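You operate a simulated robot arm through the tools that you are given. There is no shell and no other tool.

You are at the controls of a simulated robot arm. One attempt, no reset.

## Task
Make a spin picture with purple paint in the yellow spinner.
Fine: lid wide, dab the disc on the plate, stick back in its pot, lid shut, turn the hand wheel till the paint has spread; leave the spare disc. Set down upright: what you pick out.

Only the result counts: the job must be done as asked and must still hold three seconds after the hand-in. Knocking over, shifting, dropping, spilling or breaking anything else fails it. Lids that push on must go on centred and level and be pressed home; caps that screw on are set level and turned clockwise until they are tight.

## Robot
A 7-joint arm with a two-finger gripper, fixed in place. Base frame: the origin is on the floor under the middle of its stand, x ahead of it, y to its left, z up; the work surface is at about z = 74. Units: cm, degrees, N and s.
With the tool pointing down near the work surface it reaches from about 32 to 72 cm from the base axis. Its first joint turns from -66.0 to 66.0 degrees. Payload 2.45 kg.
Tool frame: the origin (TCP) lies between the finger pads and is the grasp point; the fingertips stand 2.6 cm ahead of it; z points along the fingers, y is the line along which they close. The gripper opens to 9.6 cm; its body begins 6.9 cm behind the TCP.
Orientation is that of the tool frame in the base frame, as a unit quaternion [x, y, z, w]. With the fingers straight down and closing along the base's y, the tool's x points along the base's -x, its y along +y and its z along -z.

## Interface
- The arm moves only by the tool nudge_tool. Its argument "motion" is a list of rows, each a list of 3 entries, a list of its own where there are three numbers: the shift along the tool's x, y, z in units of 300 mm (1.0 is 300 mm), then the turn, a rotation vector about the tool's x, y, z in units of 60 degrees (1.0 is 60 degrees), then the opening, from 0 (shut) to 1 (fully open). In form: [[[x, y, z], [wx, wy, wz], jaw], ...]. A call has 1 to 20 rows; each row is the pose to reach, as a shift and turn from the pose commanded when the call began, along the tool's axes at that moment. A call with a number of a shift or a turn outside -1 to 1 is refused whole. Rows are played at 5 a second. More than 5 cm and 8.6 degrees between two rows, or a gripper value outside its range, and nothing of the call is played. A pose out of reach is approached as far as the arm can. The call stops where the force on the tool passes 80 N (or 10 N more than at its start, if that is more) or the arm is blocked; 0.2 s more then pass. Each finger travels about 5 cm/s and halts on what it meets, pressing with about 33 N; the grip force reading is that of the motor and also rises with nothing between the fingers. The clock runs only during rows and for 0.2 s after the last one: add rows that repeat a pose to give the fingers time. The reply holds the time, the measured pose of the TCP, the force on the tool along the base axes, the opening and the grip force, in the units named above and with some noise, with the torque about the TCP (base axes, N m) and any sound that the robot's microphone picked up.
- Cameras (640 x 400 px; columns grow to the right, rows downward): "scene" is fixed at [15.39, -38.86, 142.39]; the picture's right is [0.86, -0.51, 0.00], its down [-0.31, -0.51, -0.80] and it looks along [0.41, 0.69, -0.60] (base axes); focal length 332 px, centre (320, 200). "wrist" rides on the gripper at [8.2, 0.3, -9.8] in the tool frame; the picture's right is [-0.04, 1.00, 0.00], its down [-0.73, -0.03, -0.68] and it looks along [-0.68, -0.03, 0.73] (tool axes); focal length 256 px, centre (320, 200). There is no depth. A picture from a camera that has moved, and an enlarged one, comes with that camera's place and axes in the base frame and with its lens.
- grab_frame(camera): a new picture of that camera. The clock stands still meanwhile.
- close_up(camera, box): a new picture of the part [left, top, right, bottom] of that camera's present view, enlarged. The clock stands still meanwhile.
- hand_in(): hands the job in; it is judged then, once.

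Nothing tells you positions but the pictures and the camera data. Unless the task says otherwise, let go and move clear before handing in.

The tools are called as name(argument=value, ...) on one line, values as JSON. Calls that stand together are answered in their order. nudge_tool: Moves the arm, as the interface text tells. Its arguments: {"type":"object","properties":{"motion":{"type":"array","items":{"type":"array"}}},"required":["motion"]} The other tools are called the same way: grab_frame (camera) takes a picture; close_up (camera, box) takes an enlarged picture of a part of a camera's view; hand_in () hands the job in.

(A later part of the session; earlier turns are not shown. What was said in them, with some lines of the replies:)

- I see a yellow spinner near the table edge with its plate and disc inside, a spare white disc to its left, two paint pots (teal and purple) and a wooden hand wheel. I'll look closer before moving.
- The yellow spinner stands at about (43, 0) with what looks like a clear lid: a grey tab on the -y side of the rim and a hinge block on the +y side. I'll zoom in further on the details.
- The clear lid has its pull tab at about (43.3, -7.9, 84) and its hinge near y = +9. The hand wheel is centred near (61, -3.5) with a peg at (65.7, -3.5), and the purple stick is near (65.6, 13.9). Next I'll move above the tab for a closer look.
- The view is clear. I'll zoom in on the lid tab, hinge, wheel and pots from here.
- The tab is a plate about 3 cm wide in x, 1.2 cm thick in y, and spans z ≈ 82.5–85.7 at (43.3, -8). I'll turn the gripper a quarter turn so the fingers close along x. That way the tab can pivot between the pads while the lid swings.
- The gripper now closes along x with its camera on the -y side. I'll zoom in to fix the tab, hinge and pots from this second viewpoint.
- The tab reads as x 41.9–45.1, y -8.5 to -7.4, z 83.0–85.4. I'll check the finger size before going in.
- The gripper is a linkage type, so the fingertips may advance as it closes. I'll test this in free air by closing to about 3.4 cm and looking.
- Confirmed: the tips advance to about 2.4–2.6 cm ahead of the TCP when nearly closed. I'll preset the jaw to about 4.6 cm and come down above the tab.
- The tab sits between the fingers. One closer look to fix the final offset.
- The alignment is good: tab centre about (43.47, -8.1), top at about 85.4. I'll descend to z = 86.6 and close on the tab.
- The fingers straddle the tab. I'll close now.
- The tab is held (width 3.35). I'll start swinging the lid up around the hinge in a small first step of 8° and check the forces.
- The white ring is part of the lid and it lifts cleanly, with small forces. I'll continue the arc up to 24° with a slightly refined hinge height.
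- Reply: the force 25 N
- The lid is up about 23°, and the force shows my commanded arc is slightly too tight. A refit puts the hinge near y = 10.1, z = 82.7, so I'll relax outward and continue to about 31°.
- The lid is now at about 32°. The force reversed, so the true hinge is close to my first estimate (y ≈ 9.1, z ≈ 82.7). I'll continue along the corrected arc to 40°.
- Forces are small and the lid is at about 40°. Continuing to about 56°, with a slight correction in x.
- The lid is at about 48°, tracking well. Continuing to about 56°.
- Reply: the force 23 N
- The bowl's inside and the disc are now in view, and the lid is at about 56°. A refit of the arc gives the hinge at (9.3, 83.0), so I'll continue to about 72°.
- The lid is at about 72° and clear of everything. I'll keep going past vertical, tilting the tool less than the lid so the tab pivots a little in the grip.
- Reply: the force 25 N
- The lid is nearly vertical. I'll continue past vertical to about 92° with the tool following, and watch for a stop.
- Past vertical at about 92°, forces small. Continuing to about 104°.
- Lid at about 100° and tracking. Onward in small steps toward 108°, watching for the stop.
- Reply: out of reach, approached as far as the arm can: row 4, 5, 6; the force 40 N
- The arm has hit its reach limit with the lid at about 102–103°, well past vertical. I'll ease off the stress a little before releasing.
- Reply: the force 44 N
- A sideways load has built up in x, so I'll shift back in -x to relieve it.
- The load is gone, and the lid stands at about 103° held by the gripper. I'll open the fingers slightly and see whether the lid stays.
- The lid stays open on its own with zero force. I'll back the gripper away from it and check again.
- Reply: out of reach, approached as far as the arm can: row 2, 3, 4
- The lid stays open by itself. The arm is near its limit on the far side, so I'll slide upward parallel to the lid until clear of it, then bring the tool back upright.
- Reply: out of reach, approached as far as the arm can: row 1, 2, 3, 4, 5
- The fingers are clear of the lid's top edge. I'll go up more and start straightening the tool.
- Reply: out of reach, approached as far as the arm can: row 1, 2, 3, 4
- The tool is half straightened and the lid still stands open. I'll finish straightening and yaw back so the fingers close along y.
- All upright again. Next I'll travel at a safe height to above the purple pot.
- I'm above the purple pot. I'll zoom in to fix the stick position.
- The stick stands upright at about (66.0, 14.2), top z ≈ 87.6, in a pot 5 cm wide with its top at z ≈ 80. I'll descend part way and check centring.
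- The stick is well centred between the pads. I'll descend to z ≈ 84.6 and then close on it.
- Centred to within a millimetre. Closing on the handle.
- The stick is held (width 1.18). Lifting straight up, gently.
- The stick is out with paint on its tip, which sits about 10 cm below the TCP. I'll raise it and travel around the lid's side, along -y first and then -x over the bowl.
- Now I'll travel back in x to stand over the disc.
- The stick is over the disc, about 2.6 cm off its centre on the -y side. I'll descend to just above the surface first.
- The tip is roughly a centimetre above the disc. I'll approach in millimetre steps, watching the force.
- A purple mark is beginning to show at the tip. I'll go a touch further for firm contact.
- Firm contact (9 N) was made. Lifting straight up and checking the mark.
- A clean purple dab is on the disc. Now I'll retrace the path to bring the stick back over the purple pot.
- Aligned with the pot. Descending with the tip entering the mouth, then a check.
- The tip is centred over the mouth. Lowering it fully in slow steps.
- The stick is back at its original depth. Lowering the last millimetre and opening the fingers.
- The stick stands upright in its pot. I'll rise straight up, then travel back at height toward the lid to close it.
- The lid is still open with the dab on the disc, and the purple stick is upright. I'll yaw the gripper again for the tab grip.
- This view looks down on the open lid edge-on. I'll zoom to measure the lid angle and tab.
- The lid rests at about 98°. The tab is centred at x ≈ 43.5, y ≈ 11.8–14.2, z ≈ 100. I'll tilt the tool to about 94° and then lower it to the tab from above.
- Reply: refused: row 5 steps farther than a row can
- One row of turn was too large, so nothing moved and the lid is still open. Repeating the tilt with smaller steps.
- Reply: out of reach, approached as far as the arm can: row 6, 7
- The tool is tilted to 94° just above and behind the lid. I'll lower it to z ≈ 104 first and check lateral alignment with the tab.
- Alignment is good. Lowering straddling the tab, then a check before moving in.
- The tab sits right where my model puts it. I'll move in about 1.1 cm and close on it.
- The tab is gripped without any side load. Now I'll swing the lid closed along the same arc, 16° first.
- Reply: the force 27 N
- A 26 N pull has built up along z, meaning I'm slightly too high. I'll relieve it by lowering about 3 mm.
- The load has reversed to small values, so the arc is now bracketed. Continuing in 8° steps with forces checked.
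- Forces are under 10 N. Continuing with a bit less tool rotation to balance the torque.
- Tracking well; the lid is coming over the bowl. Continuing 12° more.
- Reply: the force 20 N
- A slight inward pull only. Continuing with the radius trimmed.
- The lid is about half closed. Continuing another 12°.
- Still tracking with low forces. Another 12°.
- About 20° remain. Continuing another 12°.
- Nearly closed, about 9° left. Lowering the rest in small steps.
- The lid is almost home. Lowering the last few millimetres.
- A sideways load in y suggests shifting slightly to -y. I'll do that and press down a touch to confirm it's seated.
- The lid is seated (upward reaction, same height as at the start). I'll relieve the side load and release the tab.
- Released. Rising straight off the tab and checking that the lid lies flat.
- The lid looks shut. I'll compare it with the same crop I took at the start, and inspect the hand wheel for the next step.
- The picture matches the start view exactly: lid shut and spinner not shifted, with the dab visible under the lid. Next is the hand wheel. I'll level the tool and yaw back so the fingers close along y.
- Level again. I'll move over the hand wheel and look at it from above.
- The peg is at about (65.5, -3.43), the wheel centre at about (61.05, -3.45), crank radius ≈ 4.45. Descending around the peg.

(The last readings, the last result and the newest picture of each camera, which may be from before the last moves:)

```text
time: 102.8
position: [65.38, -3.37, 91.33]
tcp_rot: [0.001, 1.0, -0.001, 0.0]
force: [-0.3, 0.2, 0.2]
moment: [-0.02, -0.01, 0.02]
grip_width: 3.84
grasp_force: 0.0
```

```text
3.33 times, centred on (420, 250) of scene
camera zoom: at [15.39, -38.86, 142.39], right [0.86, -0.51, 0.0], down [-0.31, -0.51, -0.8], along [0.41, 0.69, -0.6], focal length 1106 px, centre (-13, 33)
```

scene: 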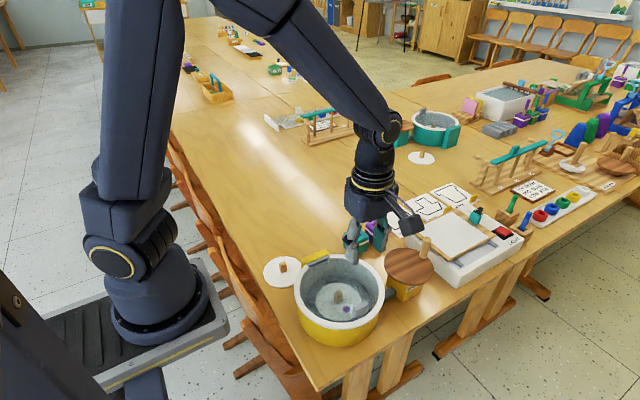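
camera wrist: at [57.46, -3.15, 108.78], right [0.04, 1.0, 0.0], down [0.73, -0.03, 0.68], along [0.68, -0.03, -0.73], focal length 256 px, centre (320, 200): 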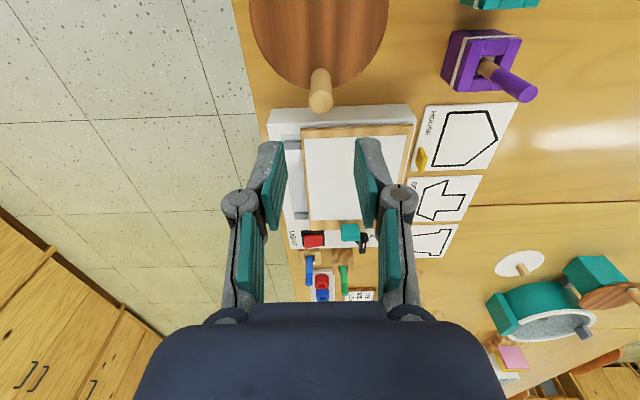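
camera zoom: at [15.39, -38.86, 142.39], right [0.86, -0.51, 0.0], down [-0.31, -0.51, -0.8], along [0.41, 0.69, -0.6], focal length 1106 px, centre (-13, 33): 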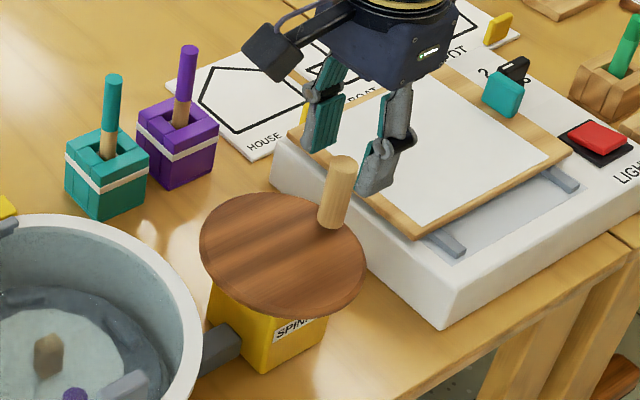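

Centred on the peg. Descending to z ≈ 86.6 and closing.

nudge_tool(motion=[[[-0.001, 0, 0.06], [0, 0, 0], 0.4], [[-0.001, 0, 0.12], [0, 0, 0], 0.4], [[-0.001, 0, 0.157], [0, 0, 0], 0.4], [[-0.001, 0, 0.157], [0, 0, 0], 0.4], [[-0.001, 0, 0.157], [0, 0, 0], 0.3], [[-0.001, 0, 0.157], [0, 0, 0], 0.22], [[-0.001, 0, 0.157], [0, 0, 0], 0.16], [[-0.001, 0, 0.157], [0, 0, 0], 0.14], [[-0.001, 0, 0.157], [0, 0, 0], 0.14]])

close_up(camera="wrist", box=[220, 60, 420, 260])

close_up(camera="scene", box=[360, 190, 480, 310])

```text
time: 104.8
position: [65.51, -3.34, 86.52]
tcp_rot: [0.001, 1.0, -0.001, 0.0]
force: [0.2, 0.8, -1.4]
moment: [-0.02, -0.07, 0.0]
grip_width: 1.85
grasp_force: 43.9
```

```text
2.00 times, centred on (320, 160) of wrist
camera zoom: at [57.35, -3.03, 96.37], right [0.04, 1.0, 0.0], down [0.73, -0.03, 0.68], along [0.68, -0.03, -0.73], focal length 512 px, centre (320, 280)
```

zoom: 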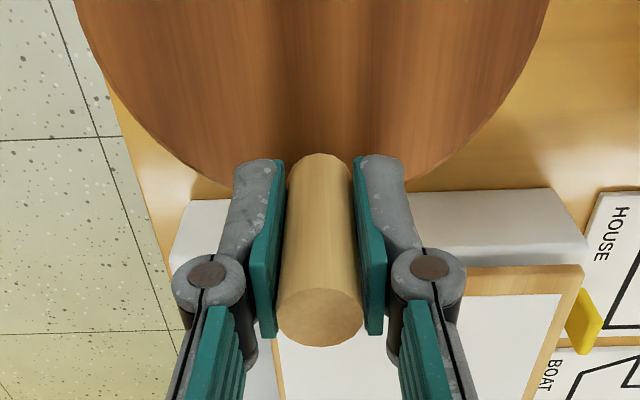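

```text
3.33 times, centred on (420, 250) of scene
camera zoom: at [15.39, -38.86, 142.39], right [0.86, -0.51, 0.0], down [-0.31, -0.51, -0.8], along [0.41, 0.69, -0.6], focal length 1106 px, centre (-13, 33)
```

zoom: 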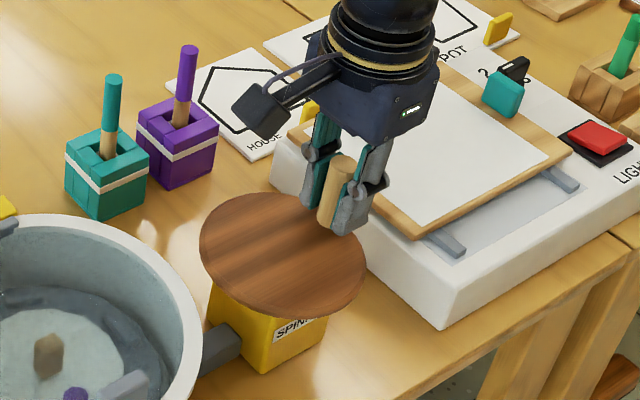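

The peg is held (width 1.85) with no load. I'll test a small 20° arc and read the forces.

nudge_tool(motion=[[[0.0006, 0.0129, 0], [0, 0, 0], 0.14], [[0.0023, 0.0258, 0], [0, 0, 0], 0.14], [[0.005, 0.0384, 0], [0, 0, 0], 0.14], [[0.0089, 0.0507, 0], [0, 0, 0], 0.14], [[0.0089, 0.0507, 0], [0, 0, 0], 0.14]])

close_up(camera="scene", box=[290, 245, 390, 350])

close_up(camera="scene", box=[360, 190, 480, 310])

```text
time: 106.0
position: [65.22, -1.88, 86.63]
tcp_rot: [0.001, 1.0, 0.0, 0.0]
force: [2.1, 0.5, -1.9]
moment: [-0.01, -0.02, -0.01]
grip_width: 1.85
grasp_force: 43.4
```

```text
3.81 times, centred on (340, 298) of scene
camera zoom: at [15.39, -38.86, 142.39], right [0.86, -0.51, 0.0], down [-0.31, -0.51, -0.8], along [0.41, 0.69, -0.6], focal length 1264 px, centre (244, -171)
```

zoom: 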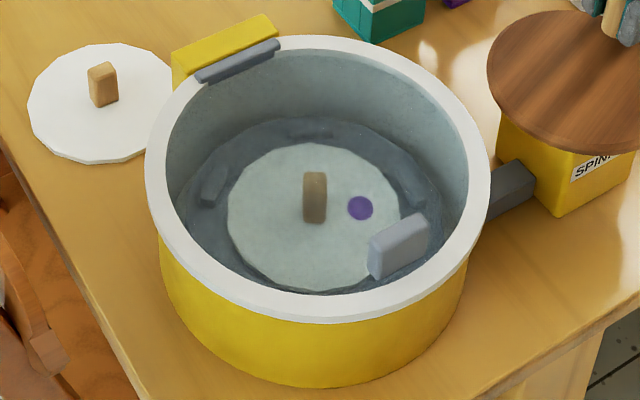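

```text
3.33 times, centred on (420, 250) of scene
camera zoom: at [15.39, -38.86, 142.39], right [0.86, -0.51, 0.0], down [-0.31, -0.51, -0.8], along [0.41, 0.69, -0.6], focal length 1106 px, centre (-13, 33)
```

zoom: 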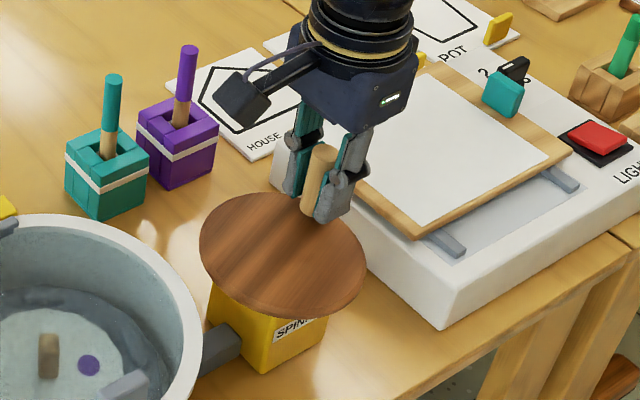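

It works: the wheel turns freely and the plate spins with it. Continuing the arc to 110° and checking loads.

nudge_tool(motion=[[[0.0179, 0.0344, 0], [0, 0, 0], 0.14], [[0.044, 0.0629, 0], [0, 0, 0], 0.14], [[0.0767, 0.0837, 0], [0, 0, 0], 0.14], [[0.1136, 0.0953, 0], [0, 0, 0], 0.14], [[0.1523, 0.097, 0], [0, 0, 0], 0.14], [[0.1901, 0.0887, 0], [0, 0, 0], 0.14], [[0.1901, 0.0887, 0], [0, 0, 0], 0.14]])

grab_frame(camera="scene")

close_up(camera="scene", box=[290, 245, 390, 350])

```text
time: 107.6
position: [59.51, 0.89, 86.57]
tcp_rot: [0.0, 1.0, 0.001, 0.0]
force: [-3.6, 8.4, 5.8]
moment: [0.19, -0.28, 0.0]
grip_width: 1.84
grasp_force: 43.4
```

```text
taken
```

scene: 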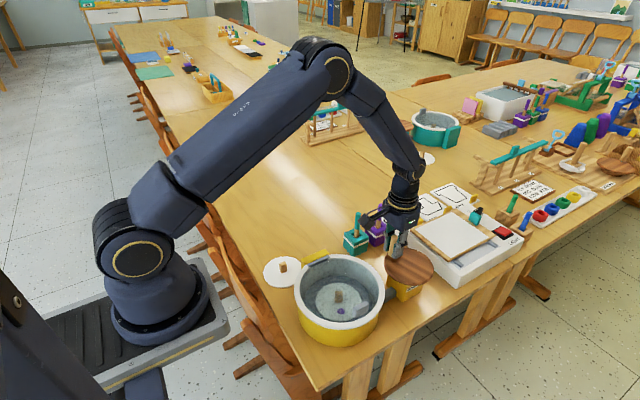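

```text
3.81 times, centred on (340, 298) of scene
camera zoom: at [15.36, -38.84, 142.39], right [0.86, -0.51, 0.0], down [-0.31, -0.51, -0.8], along [0.41, 0.69, -0.6], focal length 1264 px, centre (244, -171)
```

zoom: 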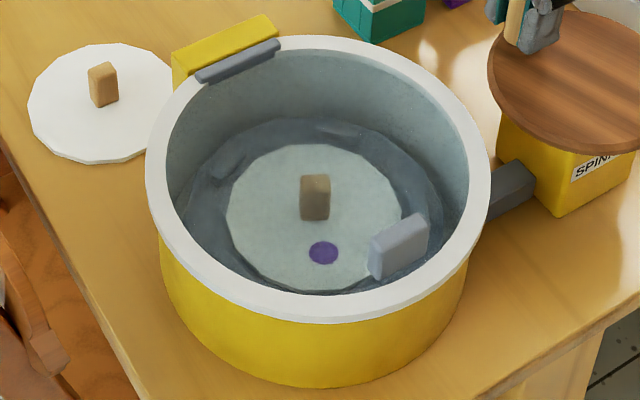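

Loads stay under 10 N and the plate turns about three times per wheel turn. Continuing the circle to 200° and checking again.

nudge_tool(motion=[[[0.0419, -0.0201, 0], [0, 0, 0], 0.14], [[0.0737, -0.0542, 0], [0, 0, 0], 0.14], [[0.0935, -0.0966, 0], [0, 0, 0], 0.14], [[0.0992, -0.1429, 0], [0, 0, 0], 0.14], [[0.0903, -0.1888, 0], [0, 0, 0], 0.14], [[0.0903, -0.1888, 0], [0, 0, 0], 0.14]])

close_up(camera="scene", box=[290, 210, 450, 350])

```text
time: 109.0
position: [56.83, -4.92, 86.64]
tcp_rot: [0.002, 1.0, 0.001, 0.0]
force: [-9.0, -3.7, 10.5]
moment: [-0.16, -0.48, -0.02]
grip_width: 1.85
grasp_force: 44.0
```

```text
2.86 times, centred on (370, 280) of scene
camera zoom: at [15.34, -38.87, 142.39], right [0.86, -0.51, 0.0], down [-0.31, -0.51, -0.8], along [0.41, 0.69, -0.6], focal length 948 px, centre (177, -29)
```

zoom: 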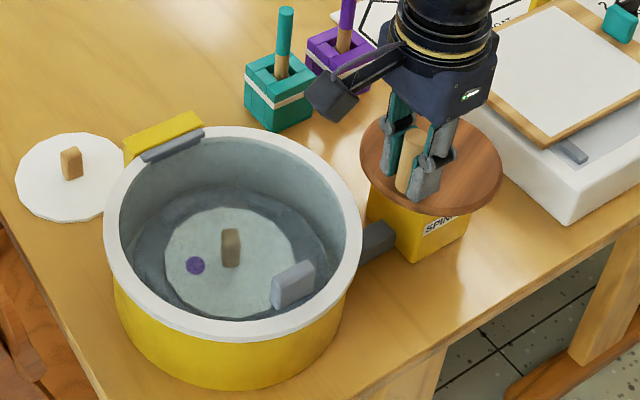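

Slight outward load, so I'll widen the circle a little and continue half a turn.

nudge_tool(motion=[[[-0.0207, -0.0428, 0], [0, 0, 0], 0.14], [[-0.0554, -0.0751, 0], [0, 0, 0], 0.14], [[-0.0983, -0.0951, 0], [0, 0, 0], 0.14], [[-0.1453, -0.1008, 0], [0, 0, 0], 0.14], [[-0.1918, -0.0918, 0], [0, 0, 0], 0.14], [[-0.2332, -0.0689, 0], [0, 0, 0], 0.14], [[-0.2655, -0.0342, 0], [0, 0, 0], 0.14], [[-0.2855, 0.0087, 0], [0, 0, 0], 0.14], [[-0.2912, 0.0557, 0], [0, 0, 0], 0.14], [[-0.2822, 0.1022, 0], [0, 0, 0], 0.14]])

close_up(camera="scene", box=[290, 210, 450, 350])

```text
time: 111.2
position: [65.26, -1.84, 86.58]
tcp_rot: [0.001, 1.0, 0.0, 0.0]
force: [-5.9, -1.7, -3.6]
moment: [0.0, 0.01, -0.02]
grip_width: 1.83
grasp_force: 43.1
```

```text
2.86 times, centred on (370, 280) of scene
camera zoom: at [15.38, -38.87, 142.39], right [0.86, -0.51, 0.0], down [-0.31, -0.51, -0.8], along [0.41, 0.69, -0.6], focal length 948 px, centre (177, -29)
```

zoom: 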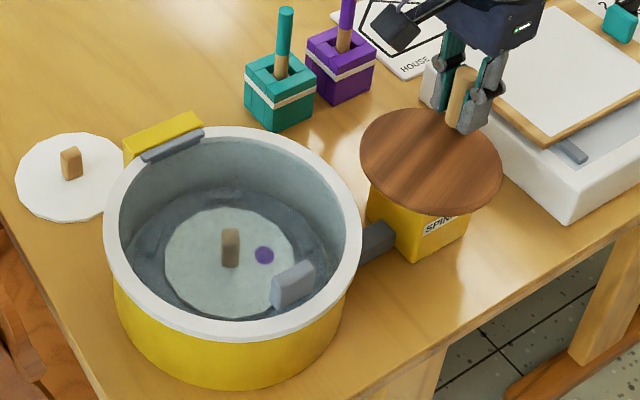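

One wheel turn is done and the dab hasn't spread yet, so it likely needs more or faster turning. I'll run two turns at double speed.

nudge_tool(motion=[[[0.0585, 0.0748, 0], [0, 0, 0], 0.14], [[0.1492, 0.1008, 0], [0, 0, 0], 0.14], [[0.2379, 0.0685, 0], [0, 0, 0], 0.14], [[0.2906, -0.0097, 0], [0, 0, 0], 0.14], [[0.2873, -0.104, 0], [0, 0, 0], 0.14], [[0.2292, -0.1783, 0], [0, 0, 0], 0.14], [[0.1385, -0.2043, 0], [0, 0, 0], 0.14], [[0.0499, -0.1721, 0], [0, 0, 0], 0.14], [[-0.0029, -0.0938, 0], [0, 0, 0], 0.14], [[0.0004, 0.0004, 0], [0, 0, 0], 0.14], [[0.0585, 0.0748, 0], [0, 0, 0], 0.14], [[0.1492, 0.1008, 0], [0, 0, 0], 0.14], [[0.2379, 0.0685, 0], [0, 0, 0], 0.14], [[0.2906, -0.0097, 0], [0, 0, 0], 0.14], [[0.2873, -0.104, 0], [0, 0, 0], 0.14], [[0.2292, -0.1783, 0], [0, 0, 0], 0.14], [[0.1385, -0.2043, 0], [0, 0, 0], 0.14], [[0.0499, -0.1721, 0], [0, 0, 0], 0.14], [[-0.0029, -0.0938, 0], [0, 0, 0], 0.14], [[0.0004, 0.0004, 0], [0, 0, 0], 0.14]])

close_up(camera="scene", box=[290, 210, 450, 350])

close_up(camera="scene", box=[290, 245, 390, 350])

```text
time: 115.4
position: [65.34, -1.83, 86.66]
tcp_rot: [0.001, 1.0, 0.0, -0.001]
force: [-4.7, -2.2, 3.9]
moment: [0.04, 1.33, -0.01]
grip_width: 1.85
grasp_force: 43.6
```

```text
2.86 times, centred on (370, 280) of scene
camera zoom: at [15.37, -38.87, 142.39], right [0.86, -0.51, 0.0], down [-0.31, -0.51, -0.8], along [0.41, 0.69, -0.6], focal length 948 px, centre (177, -29)
```

zoom: 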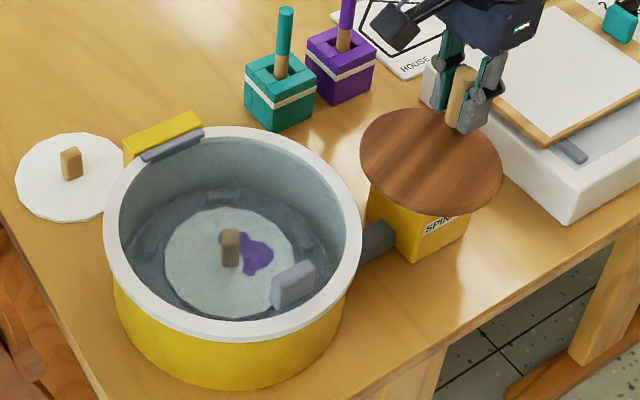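

```text
3.81 times, centred on (340, 298) of scene
camera zoom: at [15.37, -38.87, 142.39], right [0.86, -0.51, 0.0], down [-0.31, -0.51, -0.8], along [0.41, 0.69, -0.6], focal length 1264 px, centre (244, -171)
```

zoom: 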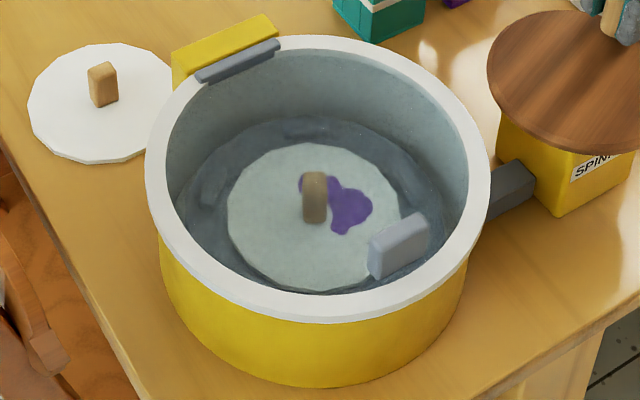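

The paint has started to spread. Repeating two more turns.

nudge_tool(motion=[[[0.0585, 0.0748, 0], [0, 0, 0], 0.14], [[0.1492, 0.1008, 0], [0, 0, 0], 0.14], [[0.2379, 0.0685, 0], [0, 0, 0], 0.14], [[0.2906, -0.0097, 0], [0, 0, 0], 0.14], [[0.2873, -0.104, 0], [0, 0, 0], 0.14], [[0.2292, -0.1783, 0], [0, 0, 0], 0.14], [[0.1385, -0.2043, 0], [0, 0, 0], 0.14], [[0.0499, -0.1721, 0], [0, 0, 0], 0.14], [[-0.0029, -0.0938, 0], [0, 0, 0], 0.14], [[0.0004, 0.0004, 0], [0, 0, 0], 0.14], [[0.0585, 0.0748, 0], [0, 0, 0], 0.14], [[0.1492, 0.1008, 0], [0, 0, 0], 0.14], [[0.2379, 0.0685, 0], [0, 0, 0], 0.14], [[0.2906, -0.0097, 0], [0, 0, 0], 0.14], [[0.2873, -0.104, 0], [0, 0, 0], 0.14], [[0.2292, -0.1783, 0], [0, 0, 0], 0.14], [[0.1385, -0.2043, 0], [0, 0, 0], 0.14], [[0.0499, -0.1721, 0], [0, 0, 0], 0.14], [[-0.0029, -0.0938, 0], [0, 0, 0], 0.14], [[0.0004, 0.0004, 0], [0, 0, 0], 0.14]])

close_up(camera="scene", box=[290, 245, 390, 350])

```text
time: 119.6
position: [65.26, -1.74, 86.63]
tcp_rot: [0.0, 1.0, -0.001, 0.0]
force: [-3.4, -2.0, 15.8]
moment: [0.03, 1.24, -0.02]
grip_width: 1.87
grasp_force: 43.6
```

```text
3.81 times, centred on (340, 298) of scene
camera zoom: at [15.34, -38.87, 142.39], right [0.86, -0.51, 0.0], down [-0.31, -0.51, -0.8], along [0.41, 0.69, -0.6], focal length 1264 px, centre (244, -171)
```

zoom: 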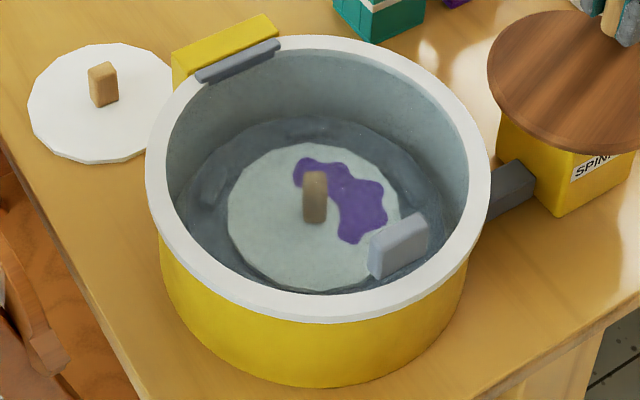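

Spreading well. I'll ease a small vertical load (up about 1 mm) and continue with two more turns.

nudge_tool(motion=[[[0.0585, 0.0748, -0.003], [0, 0, 0], 0.14], [[0.1492, 0.1008, -0.003], [0, 0, 0], 0.14], [[0.2379, 0.0685, -0.003], [0, 0, 0], 0.14], [[0.2906, -0.0097, -0.003], [0, 0, 0], 0.14], [[0.2873, -0.104, -0.003], [0, 0, 0], 0.14], [[0.2292, -0.1783, -0.003], [0, 0, 0], 0.14], [[0.1385, -0.2043, -0.003], [0, 0, 0], 0.14], [[0.0499, -0.1721, -0.003], [0, 0, 0], 0.14], [[-0.0029, -0.0938, -0.003], [0, 0, 0], 0.14], [[0.0004, 0.0004, -0.003], [0, 0, 0], 0.14], [[0.0585, 0.0748, -0.003], [0, 0, 0], 0.14], [[0.1492, 0.1008, -0.003], [0, 0, 0], 0.14], [[0.2379, 0.0685, -0.003], [0, 0, 0], 0.14], [[0.2906, -0.0097, -0.003], [0, 0, 0], 0.14], [[0.2873, -0.104, -0.003], [0, 0, 0], 0.14], [[0.2292, -0.1783, -0.003], [0, 0, 0], 0.14], [[0.1385, -0.2043, -0.003], [0, 0, 0], 0.14], [[0.0499, -0.1721, -0.003], [0, 0, 0], 0.14], [[-0.0029, -0.0938, -0.003], [0, 0, 0], 0.14], [[0.0004, 0.0004, -0.003], [0, 0, 0], 0.14]])

close_up(camera="scene", box=[290, 245, 390, 350])

close_up(camera="scene", box=[360, 190, 480, 310])

```text
time: 123.8
position: [65.15, -1.88, 86.64]
tcp_rot: [0.0, 1.0, 0.0, -0.003]
force: [-5.7, -2.9, -5.4]
moment: [0.04, 1.4, 0.01]
grip_width: 1.89
grasp_force: 43.7
```

```text
3.81 times, centred on (340, 298) of scene
camera zoom: at [15.39, -38.87, 142.38], right [0.86, -0.51, 0.0], down [-0.31, -0.51, -0.8], along [0.41, 0.69, -0.6], focal length 1264 px, centre (244, -171)
```

zoom: 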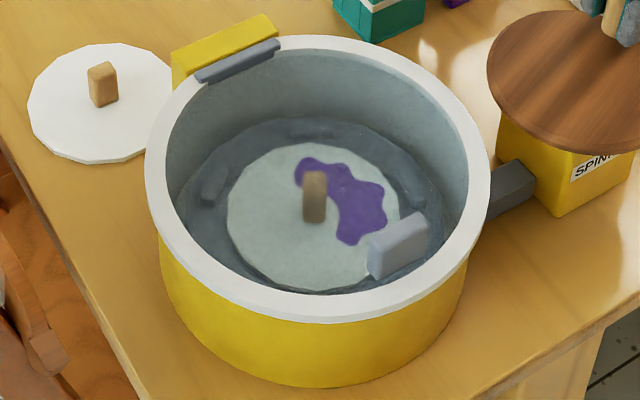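

```text
3.33 times, centred on (420, 250) of scene
camera zoom: at [15.39, -38.87, 142.38], right [0.86, -0.51, 0.0], down [-0.31, -0.51, -0.8], along [0.41, 0.69, -0.6], focal length 1106 px, centre (-13, 33)
```

zoom: 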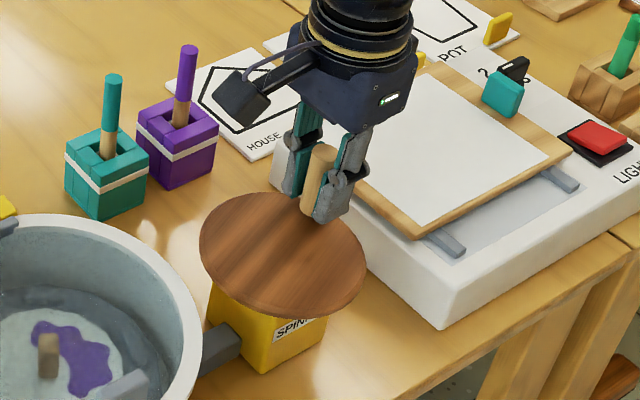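

The shape looks the same as two turns ago, which suggests it's fully spread. I'll do two more turns to be sure.

nudge_tool(motion=[[[0.0585, 0.0748, 0], [0, 0, 0], 0.14], [[0.1492, 0.1008, 0], [0, 0, 0], 0.14], [[0.2379, 0.0685, 0], [0, 0, 0], 0.14], [[0.2906, -0.0097, 0], [0, 0, 0], 0.14], [[0.2873, -0.104, 0], [0, 0, 0], 0.14], [[0.2292, -0.1783, 0], [0, 0, 0], 0.14], [[0.1385, -0.2043, 0], [0, 0, 0], 0.14], [[0.0499, -0.1721, 0], [0, 0, 0], 0.14], [[-0.0029, -0.0938, 0], [0, 0, 0], 0.14], [[0.0004, 0.0004, 0], [0, 0, 0], 0.14], [[0.0585, 0.0748, 0], [0, 0, 0], 0.14], [[0.1492, 0.1008, 0], [0, 0, 0], 0.14], [[0.2379, 0.0685, 0], [0, 0, 0], 0.14], [[0.2906, -0.0097, 0], [0, 0, 0], 0.14], [[0.2873, -0.104, 0], [0, 0, 0], 0.14], [[0.2292, -0.1783, 0], [0, 0, 0], 0.14], [[0.1385, -0.2043, 0], [0, 0, 0], 0.14], [[0.0499, -0.1721, 0], [0, 0, 0], 0.14], [[-0.0029, -0.0938, 0], [0, 0, 0], 0.14], [[0.0004, 0.0004, 0], [0, 0, 0], 0.14]])

close_up(camera="scene", box=[290, 245, 390, 350])

close_up(camera="scene", box=[310, 270, 370, 330])

```text
time: 128.0
position: [65.2, -1.84, 86.67]
tcp_rot: [0.002, 1.0, -0.001, -0.003]
force: [-14.0, -4.4, 6.2]
moment: [-0.07, 1.5, -0.01]
grip_width: 1.87
grasp_force: 43.6
```

```text
3.81 times, centred on (340, 298) of scene
camera zoom: at [15.34, -38.88, 142.39], right [0.86, -0.51, 0.0], down [-0.31, -0.51, -0.8], along [0.41, 0.69, -0.6], focal length 1264 px, centre (244, -171)
```

zoom: 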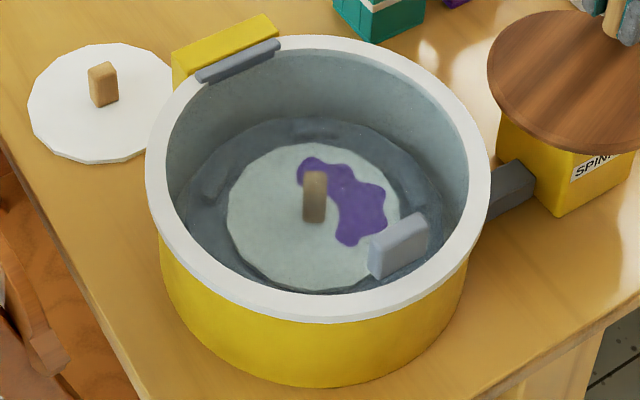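

```text
6.67 times, centred on (340, 300) of scene
camera zoom: at [15.34, -38.88, 142.39], right [0.86, -0.51, 0.0], down [-0.31, -0.51, -0.8], along [0.41, 0.69, -0.6], focal length 2212 px, centre (187, -467)
```

zoom: 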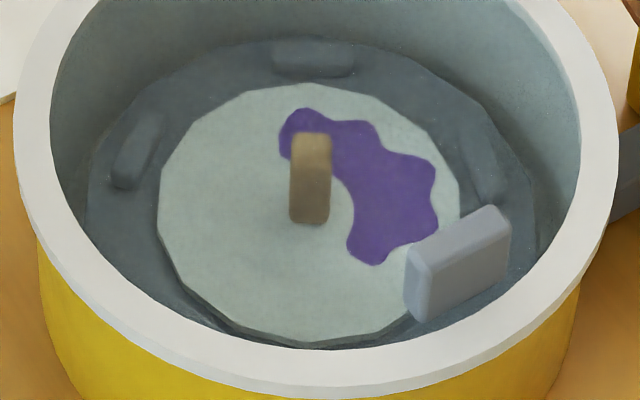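

The spread no longer changes, so the picture is complete. I'll relieve the remaining side load, open the fingers and rise straight up.

nudge_tool(motion=[[[0.0035, -0.001, 0], [0, 0, 0], 0.14], [[0.0035, -0.001, 0], [0, 0, 0], 0.14], [[0.0035, -0.001, 0], [0, 0, 0], 0.22], [[0.0035, -0.001, 0], [0, 0, 0], 0.3], [[0.0035, -0.001, 0], [0, 0, 0], 0.38], [[0.0035, -0.001, 0], [0, 0, 0], 0.4], [[0.0035, -0.001, 0], [0, 0, 0], 0.4]])

close_up(camera="wrist", box=[220, 60, 420, 260])

```text
time: 129.6
position: [65.21, -1.7, 86.77]
tcp_rot: [0.001, 1.0, -0.001, 0.0]
force: [-0.7, -1.3, 0.3]
moment: [-0.01, 0.02, -0.01]
grip_width: 3.85
grasp_force: 0.1
```

```text
2.00 times, centred on (320, 160) of wrist
camera zoom: at [57.08, -1.46, 96.45], right [0.04, 1.0, 0.0], down [0.73, -0.03, 0.68], along [0.68, -0.03, -0.73], focal length 512 px, centre (320, 280)
```

zoom: 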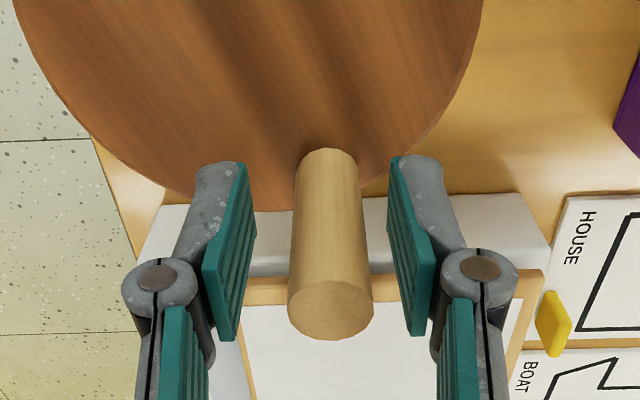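

The peg is free between the open fingers. Rising straight up and clear.

nudge_tool(motion=[[[0, 0, -0.05], [0, 0, 0], 0.4], [[0, 0, -0.12], [0, 0, 0], 0.4], [[0, 0, -0.22], [0, 0, 0], 0.4], [[0, 0, -0.34], [0, 0, 0], 0.4], [[0, 0, -0.46], [0, 0, 0], 0.4], [[0, 0, -0.58], [0, 0, 0], 0.4], [[0, 0, -0.68], [0, 0, 0], 0.4]])

grab_frame(camera="scene")

close_up(camera="scene", box=[250, 190, 450, 360])

close_up(camera="scene", box=[330, 195, 410, 265])

```text
time: 131.2
position: [65.13, -1.73, 107.03]
tcp_rot: [0.001, 1.0, 0.0, 0.001]
force: [0.5, -0.1, 0.7]
moment: [-0.01, -0.02, -0.01]
grip_width: 3.83
grasp_force: 0.0
```

```text
taken
```

scene: 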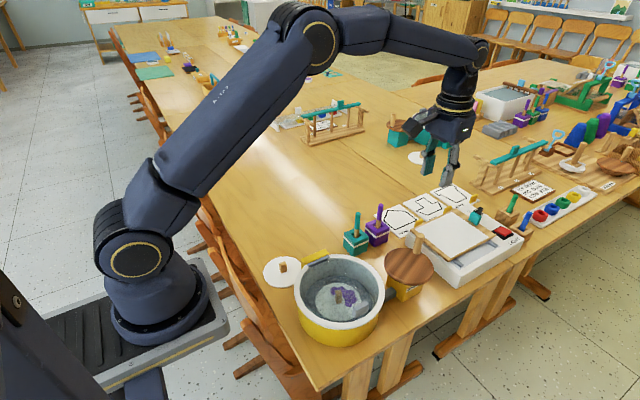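

```text
2.35 times, centred on (350, 275) of scene
camera zoom: at [15.38, -38.86, 142.39], right [0.86, -0.51, 0.0], down [-0.31, -0.51, -0.8], along [0.41, 0.69, -0.6], focal length 781 px, centre (249, 24)
```

zoom: 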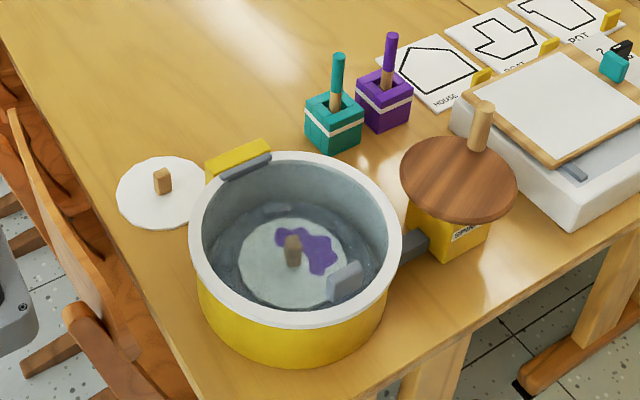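

```text
5.71 times, centred on (370, 230) of scene
camera zoom: at [15.38, -38.86, 142.39], right [0.86, -0.51, 0.0], down [-0.31, -0.51, -0.8], along [0.41, 0.69, -0.6], focal length 1896 px, centre (34, 29)
```

zoom: 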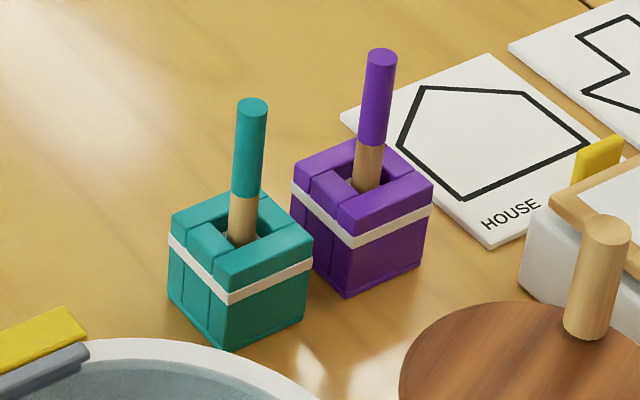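

The lid is shut, the purple paint has spread under it, and the purple stick stands upright in its pot. The spare disc and everything else are where they were at the start, and the arm is clear, so I'm handing in.

hand_in()

```text
The job is handed in.
```

I made the spin picture in the yellow spinner and handed it in; I haven't seen the verdict.

- **Lid:** I opened it to just over 98°, which was about as far as the arm could swing it. I closed it again after dabbing, and it sits flush as at the start.
- **Dab:** The purple stick left one dab on the disc on the plate, about 2.6 cm from its centre.
- **Stick:** It is back in the purple pot, upright apart from a very slight lean.
- **Spin:** I turned the hand wheel about nine times. The paint stopped spreading after roughly the fifth turn and covers about a quarter of the disc. I took that as fully spread because it looked the same after four more turns.
- **Everything else:** The spare disc was not touched. In the camera views, the spinner and the pots are where they were at the start. The wheel's peg now rests a little way round from its original spot.

The gripper is open and clear of everything.
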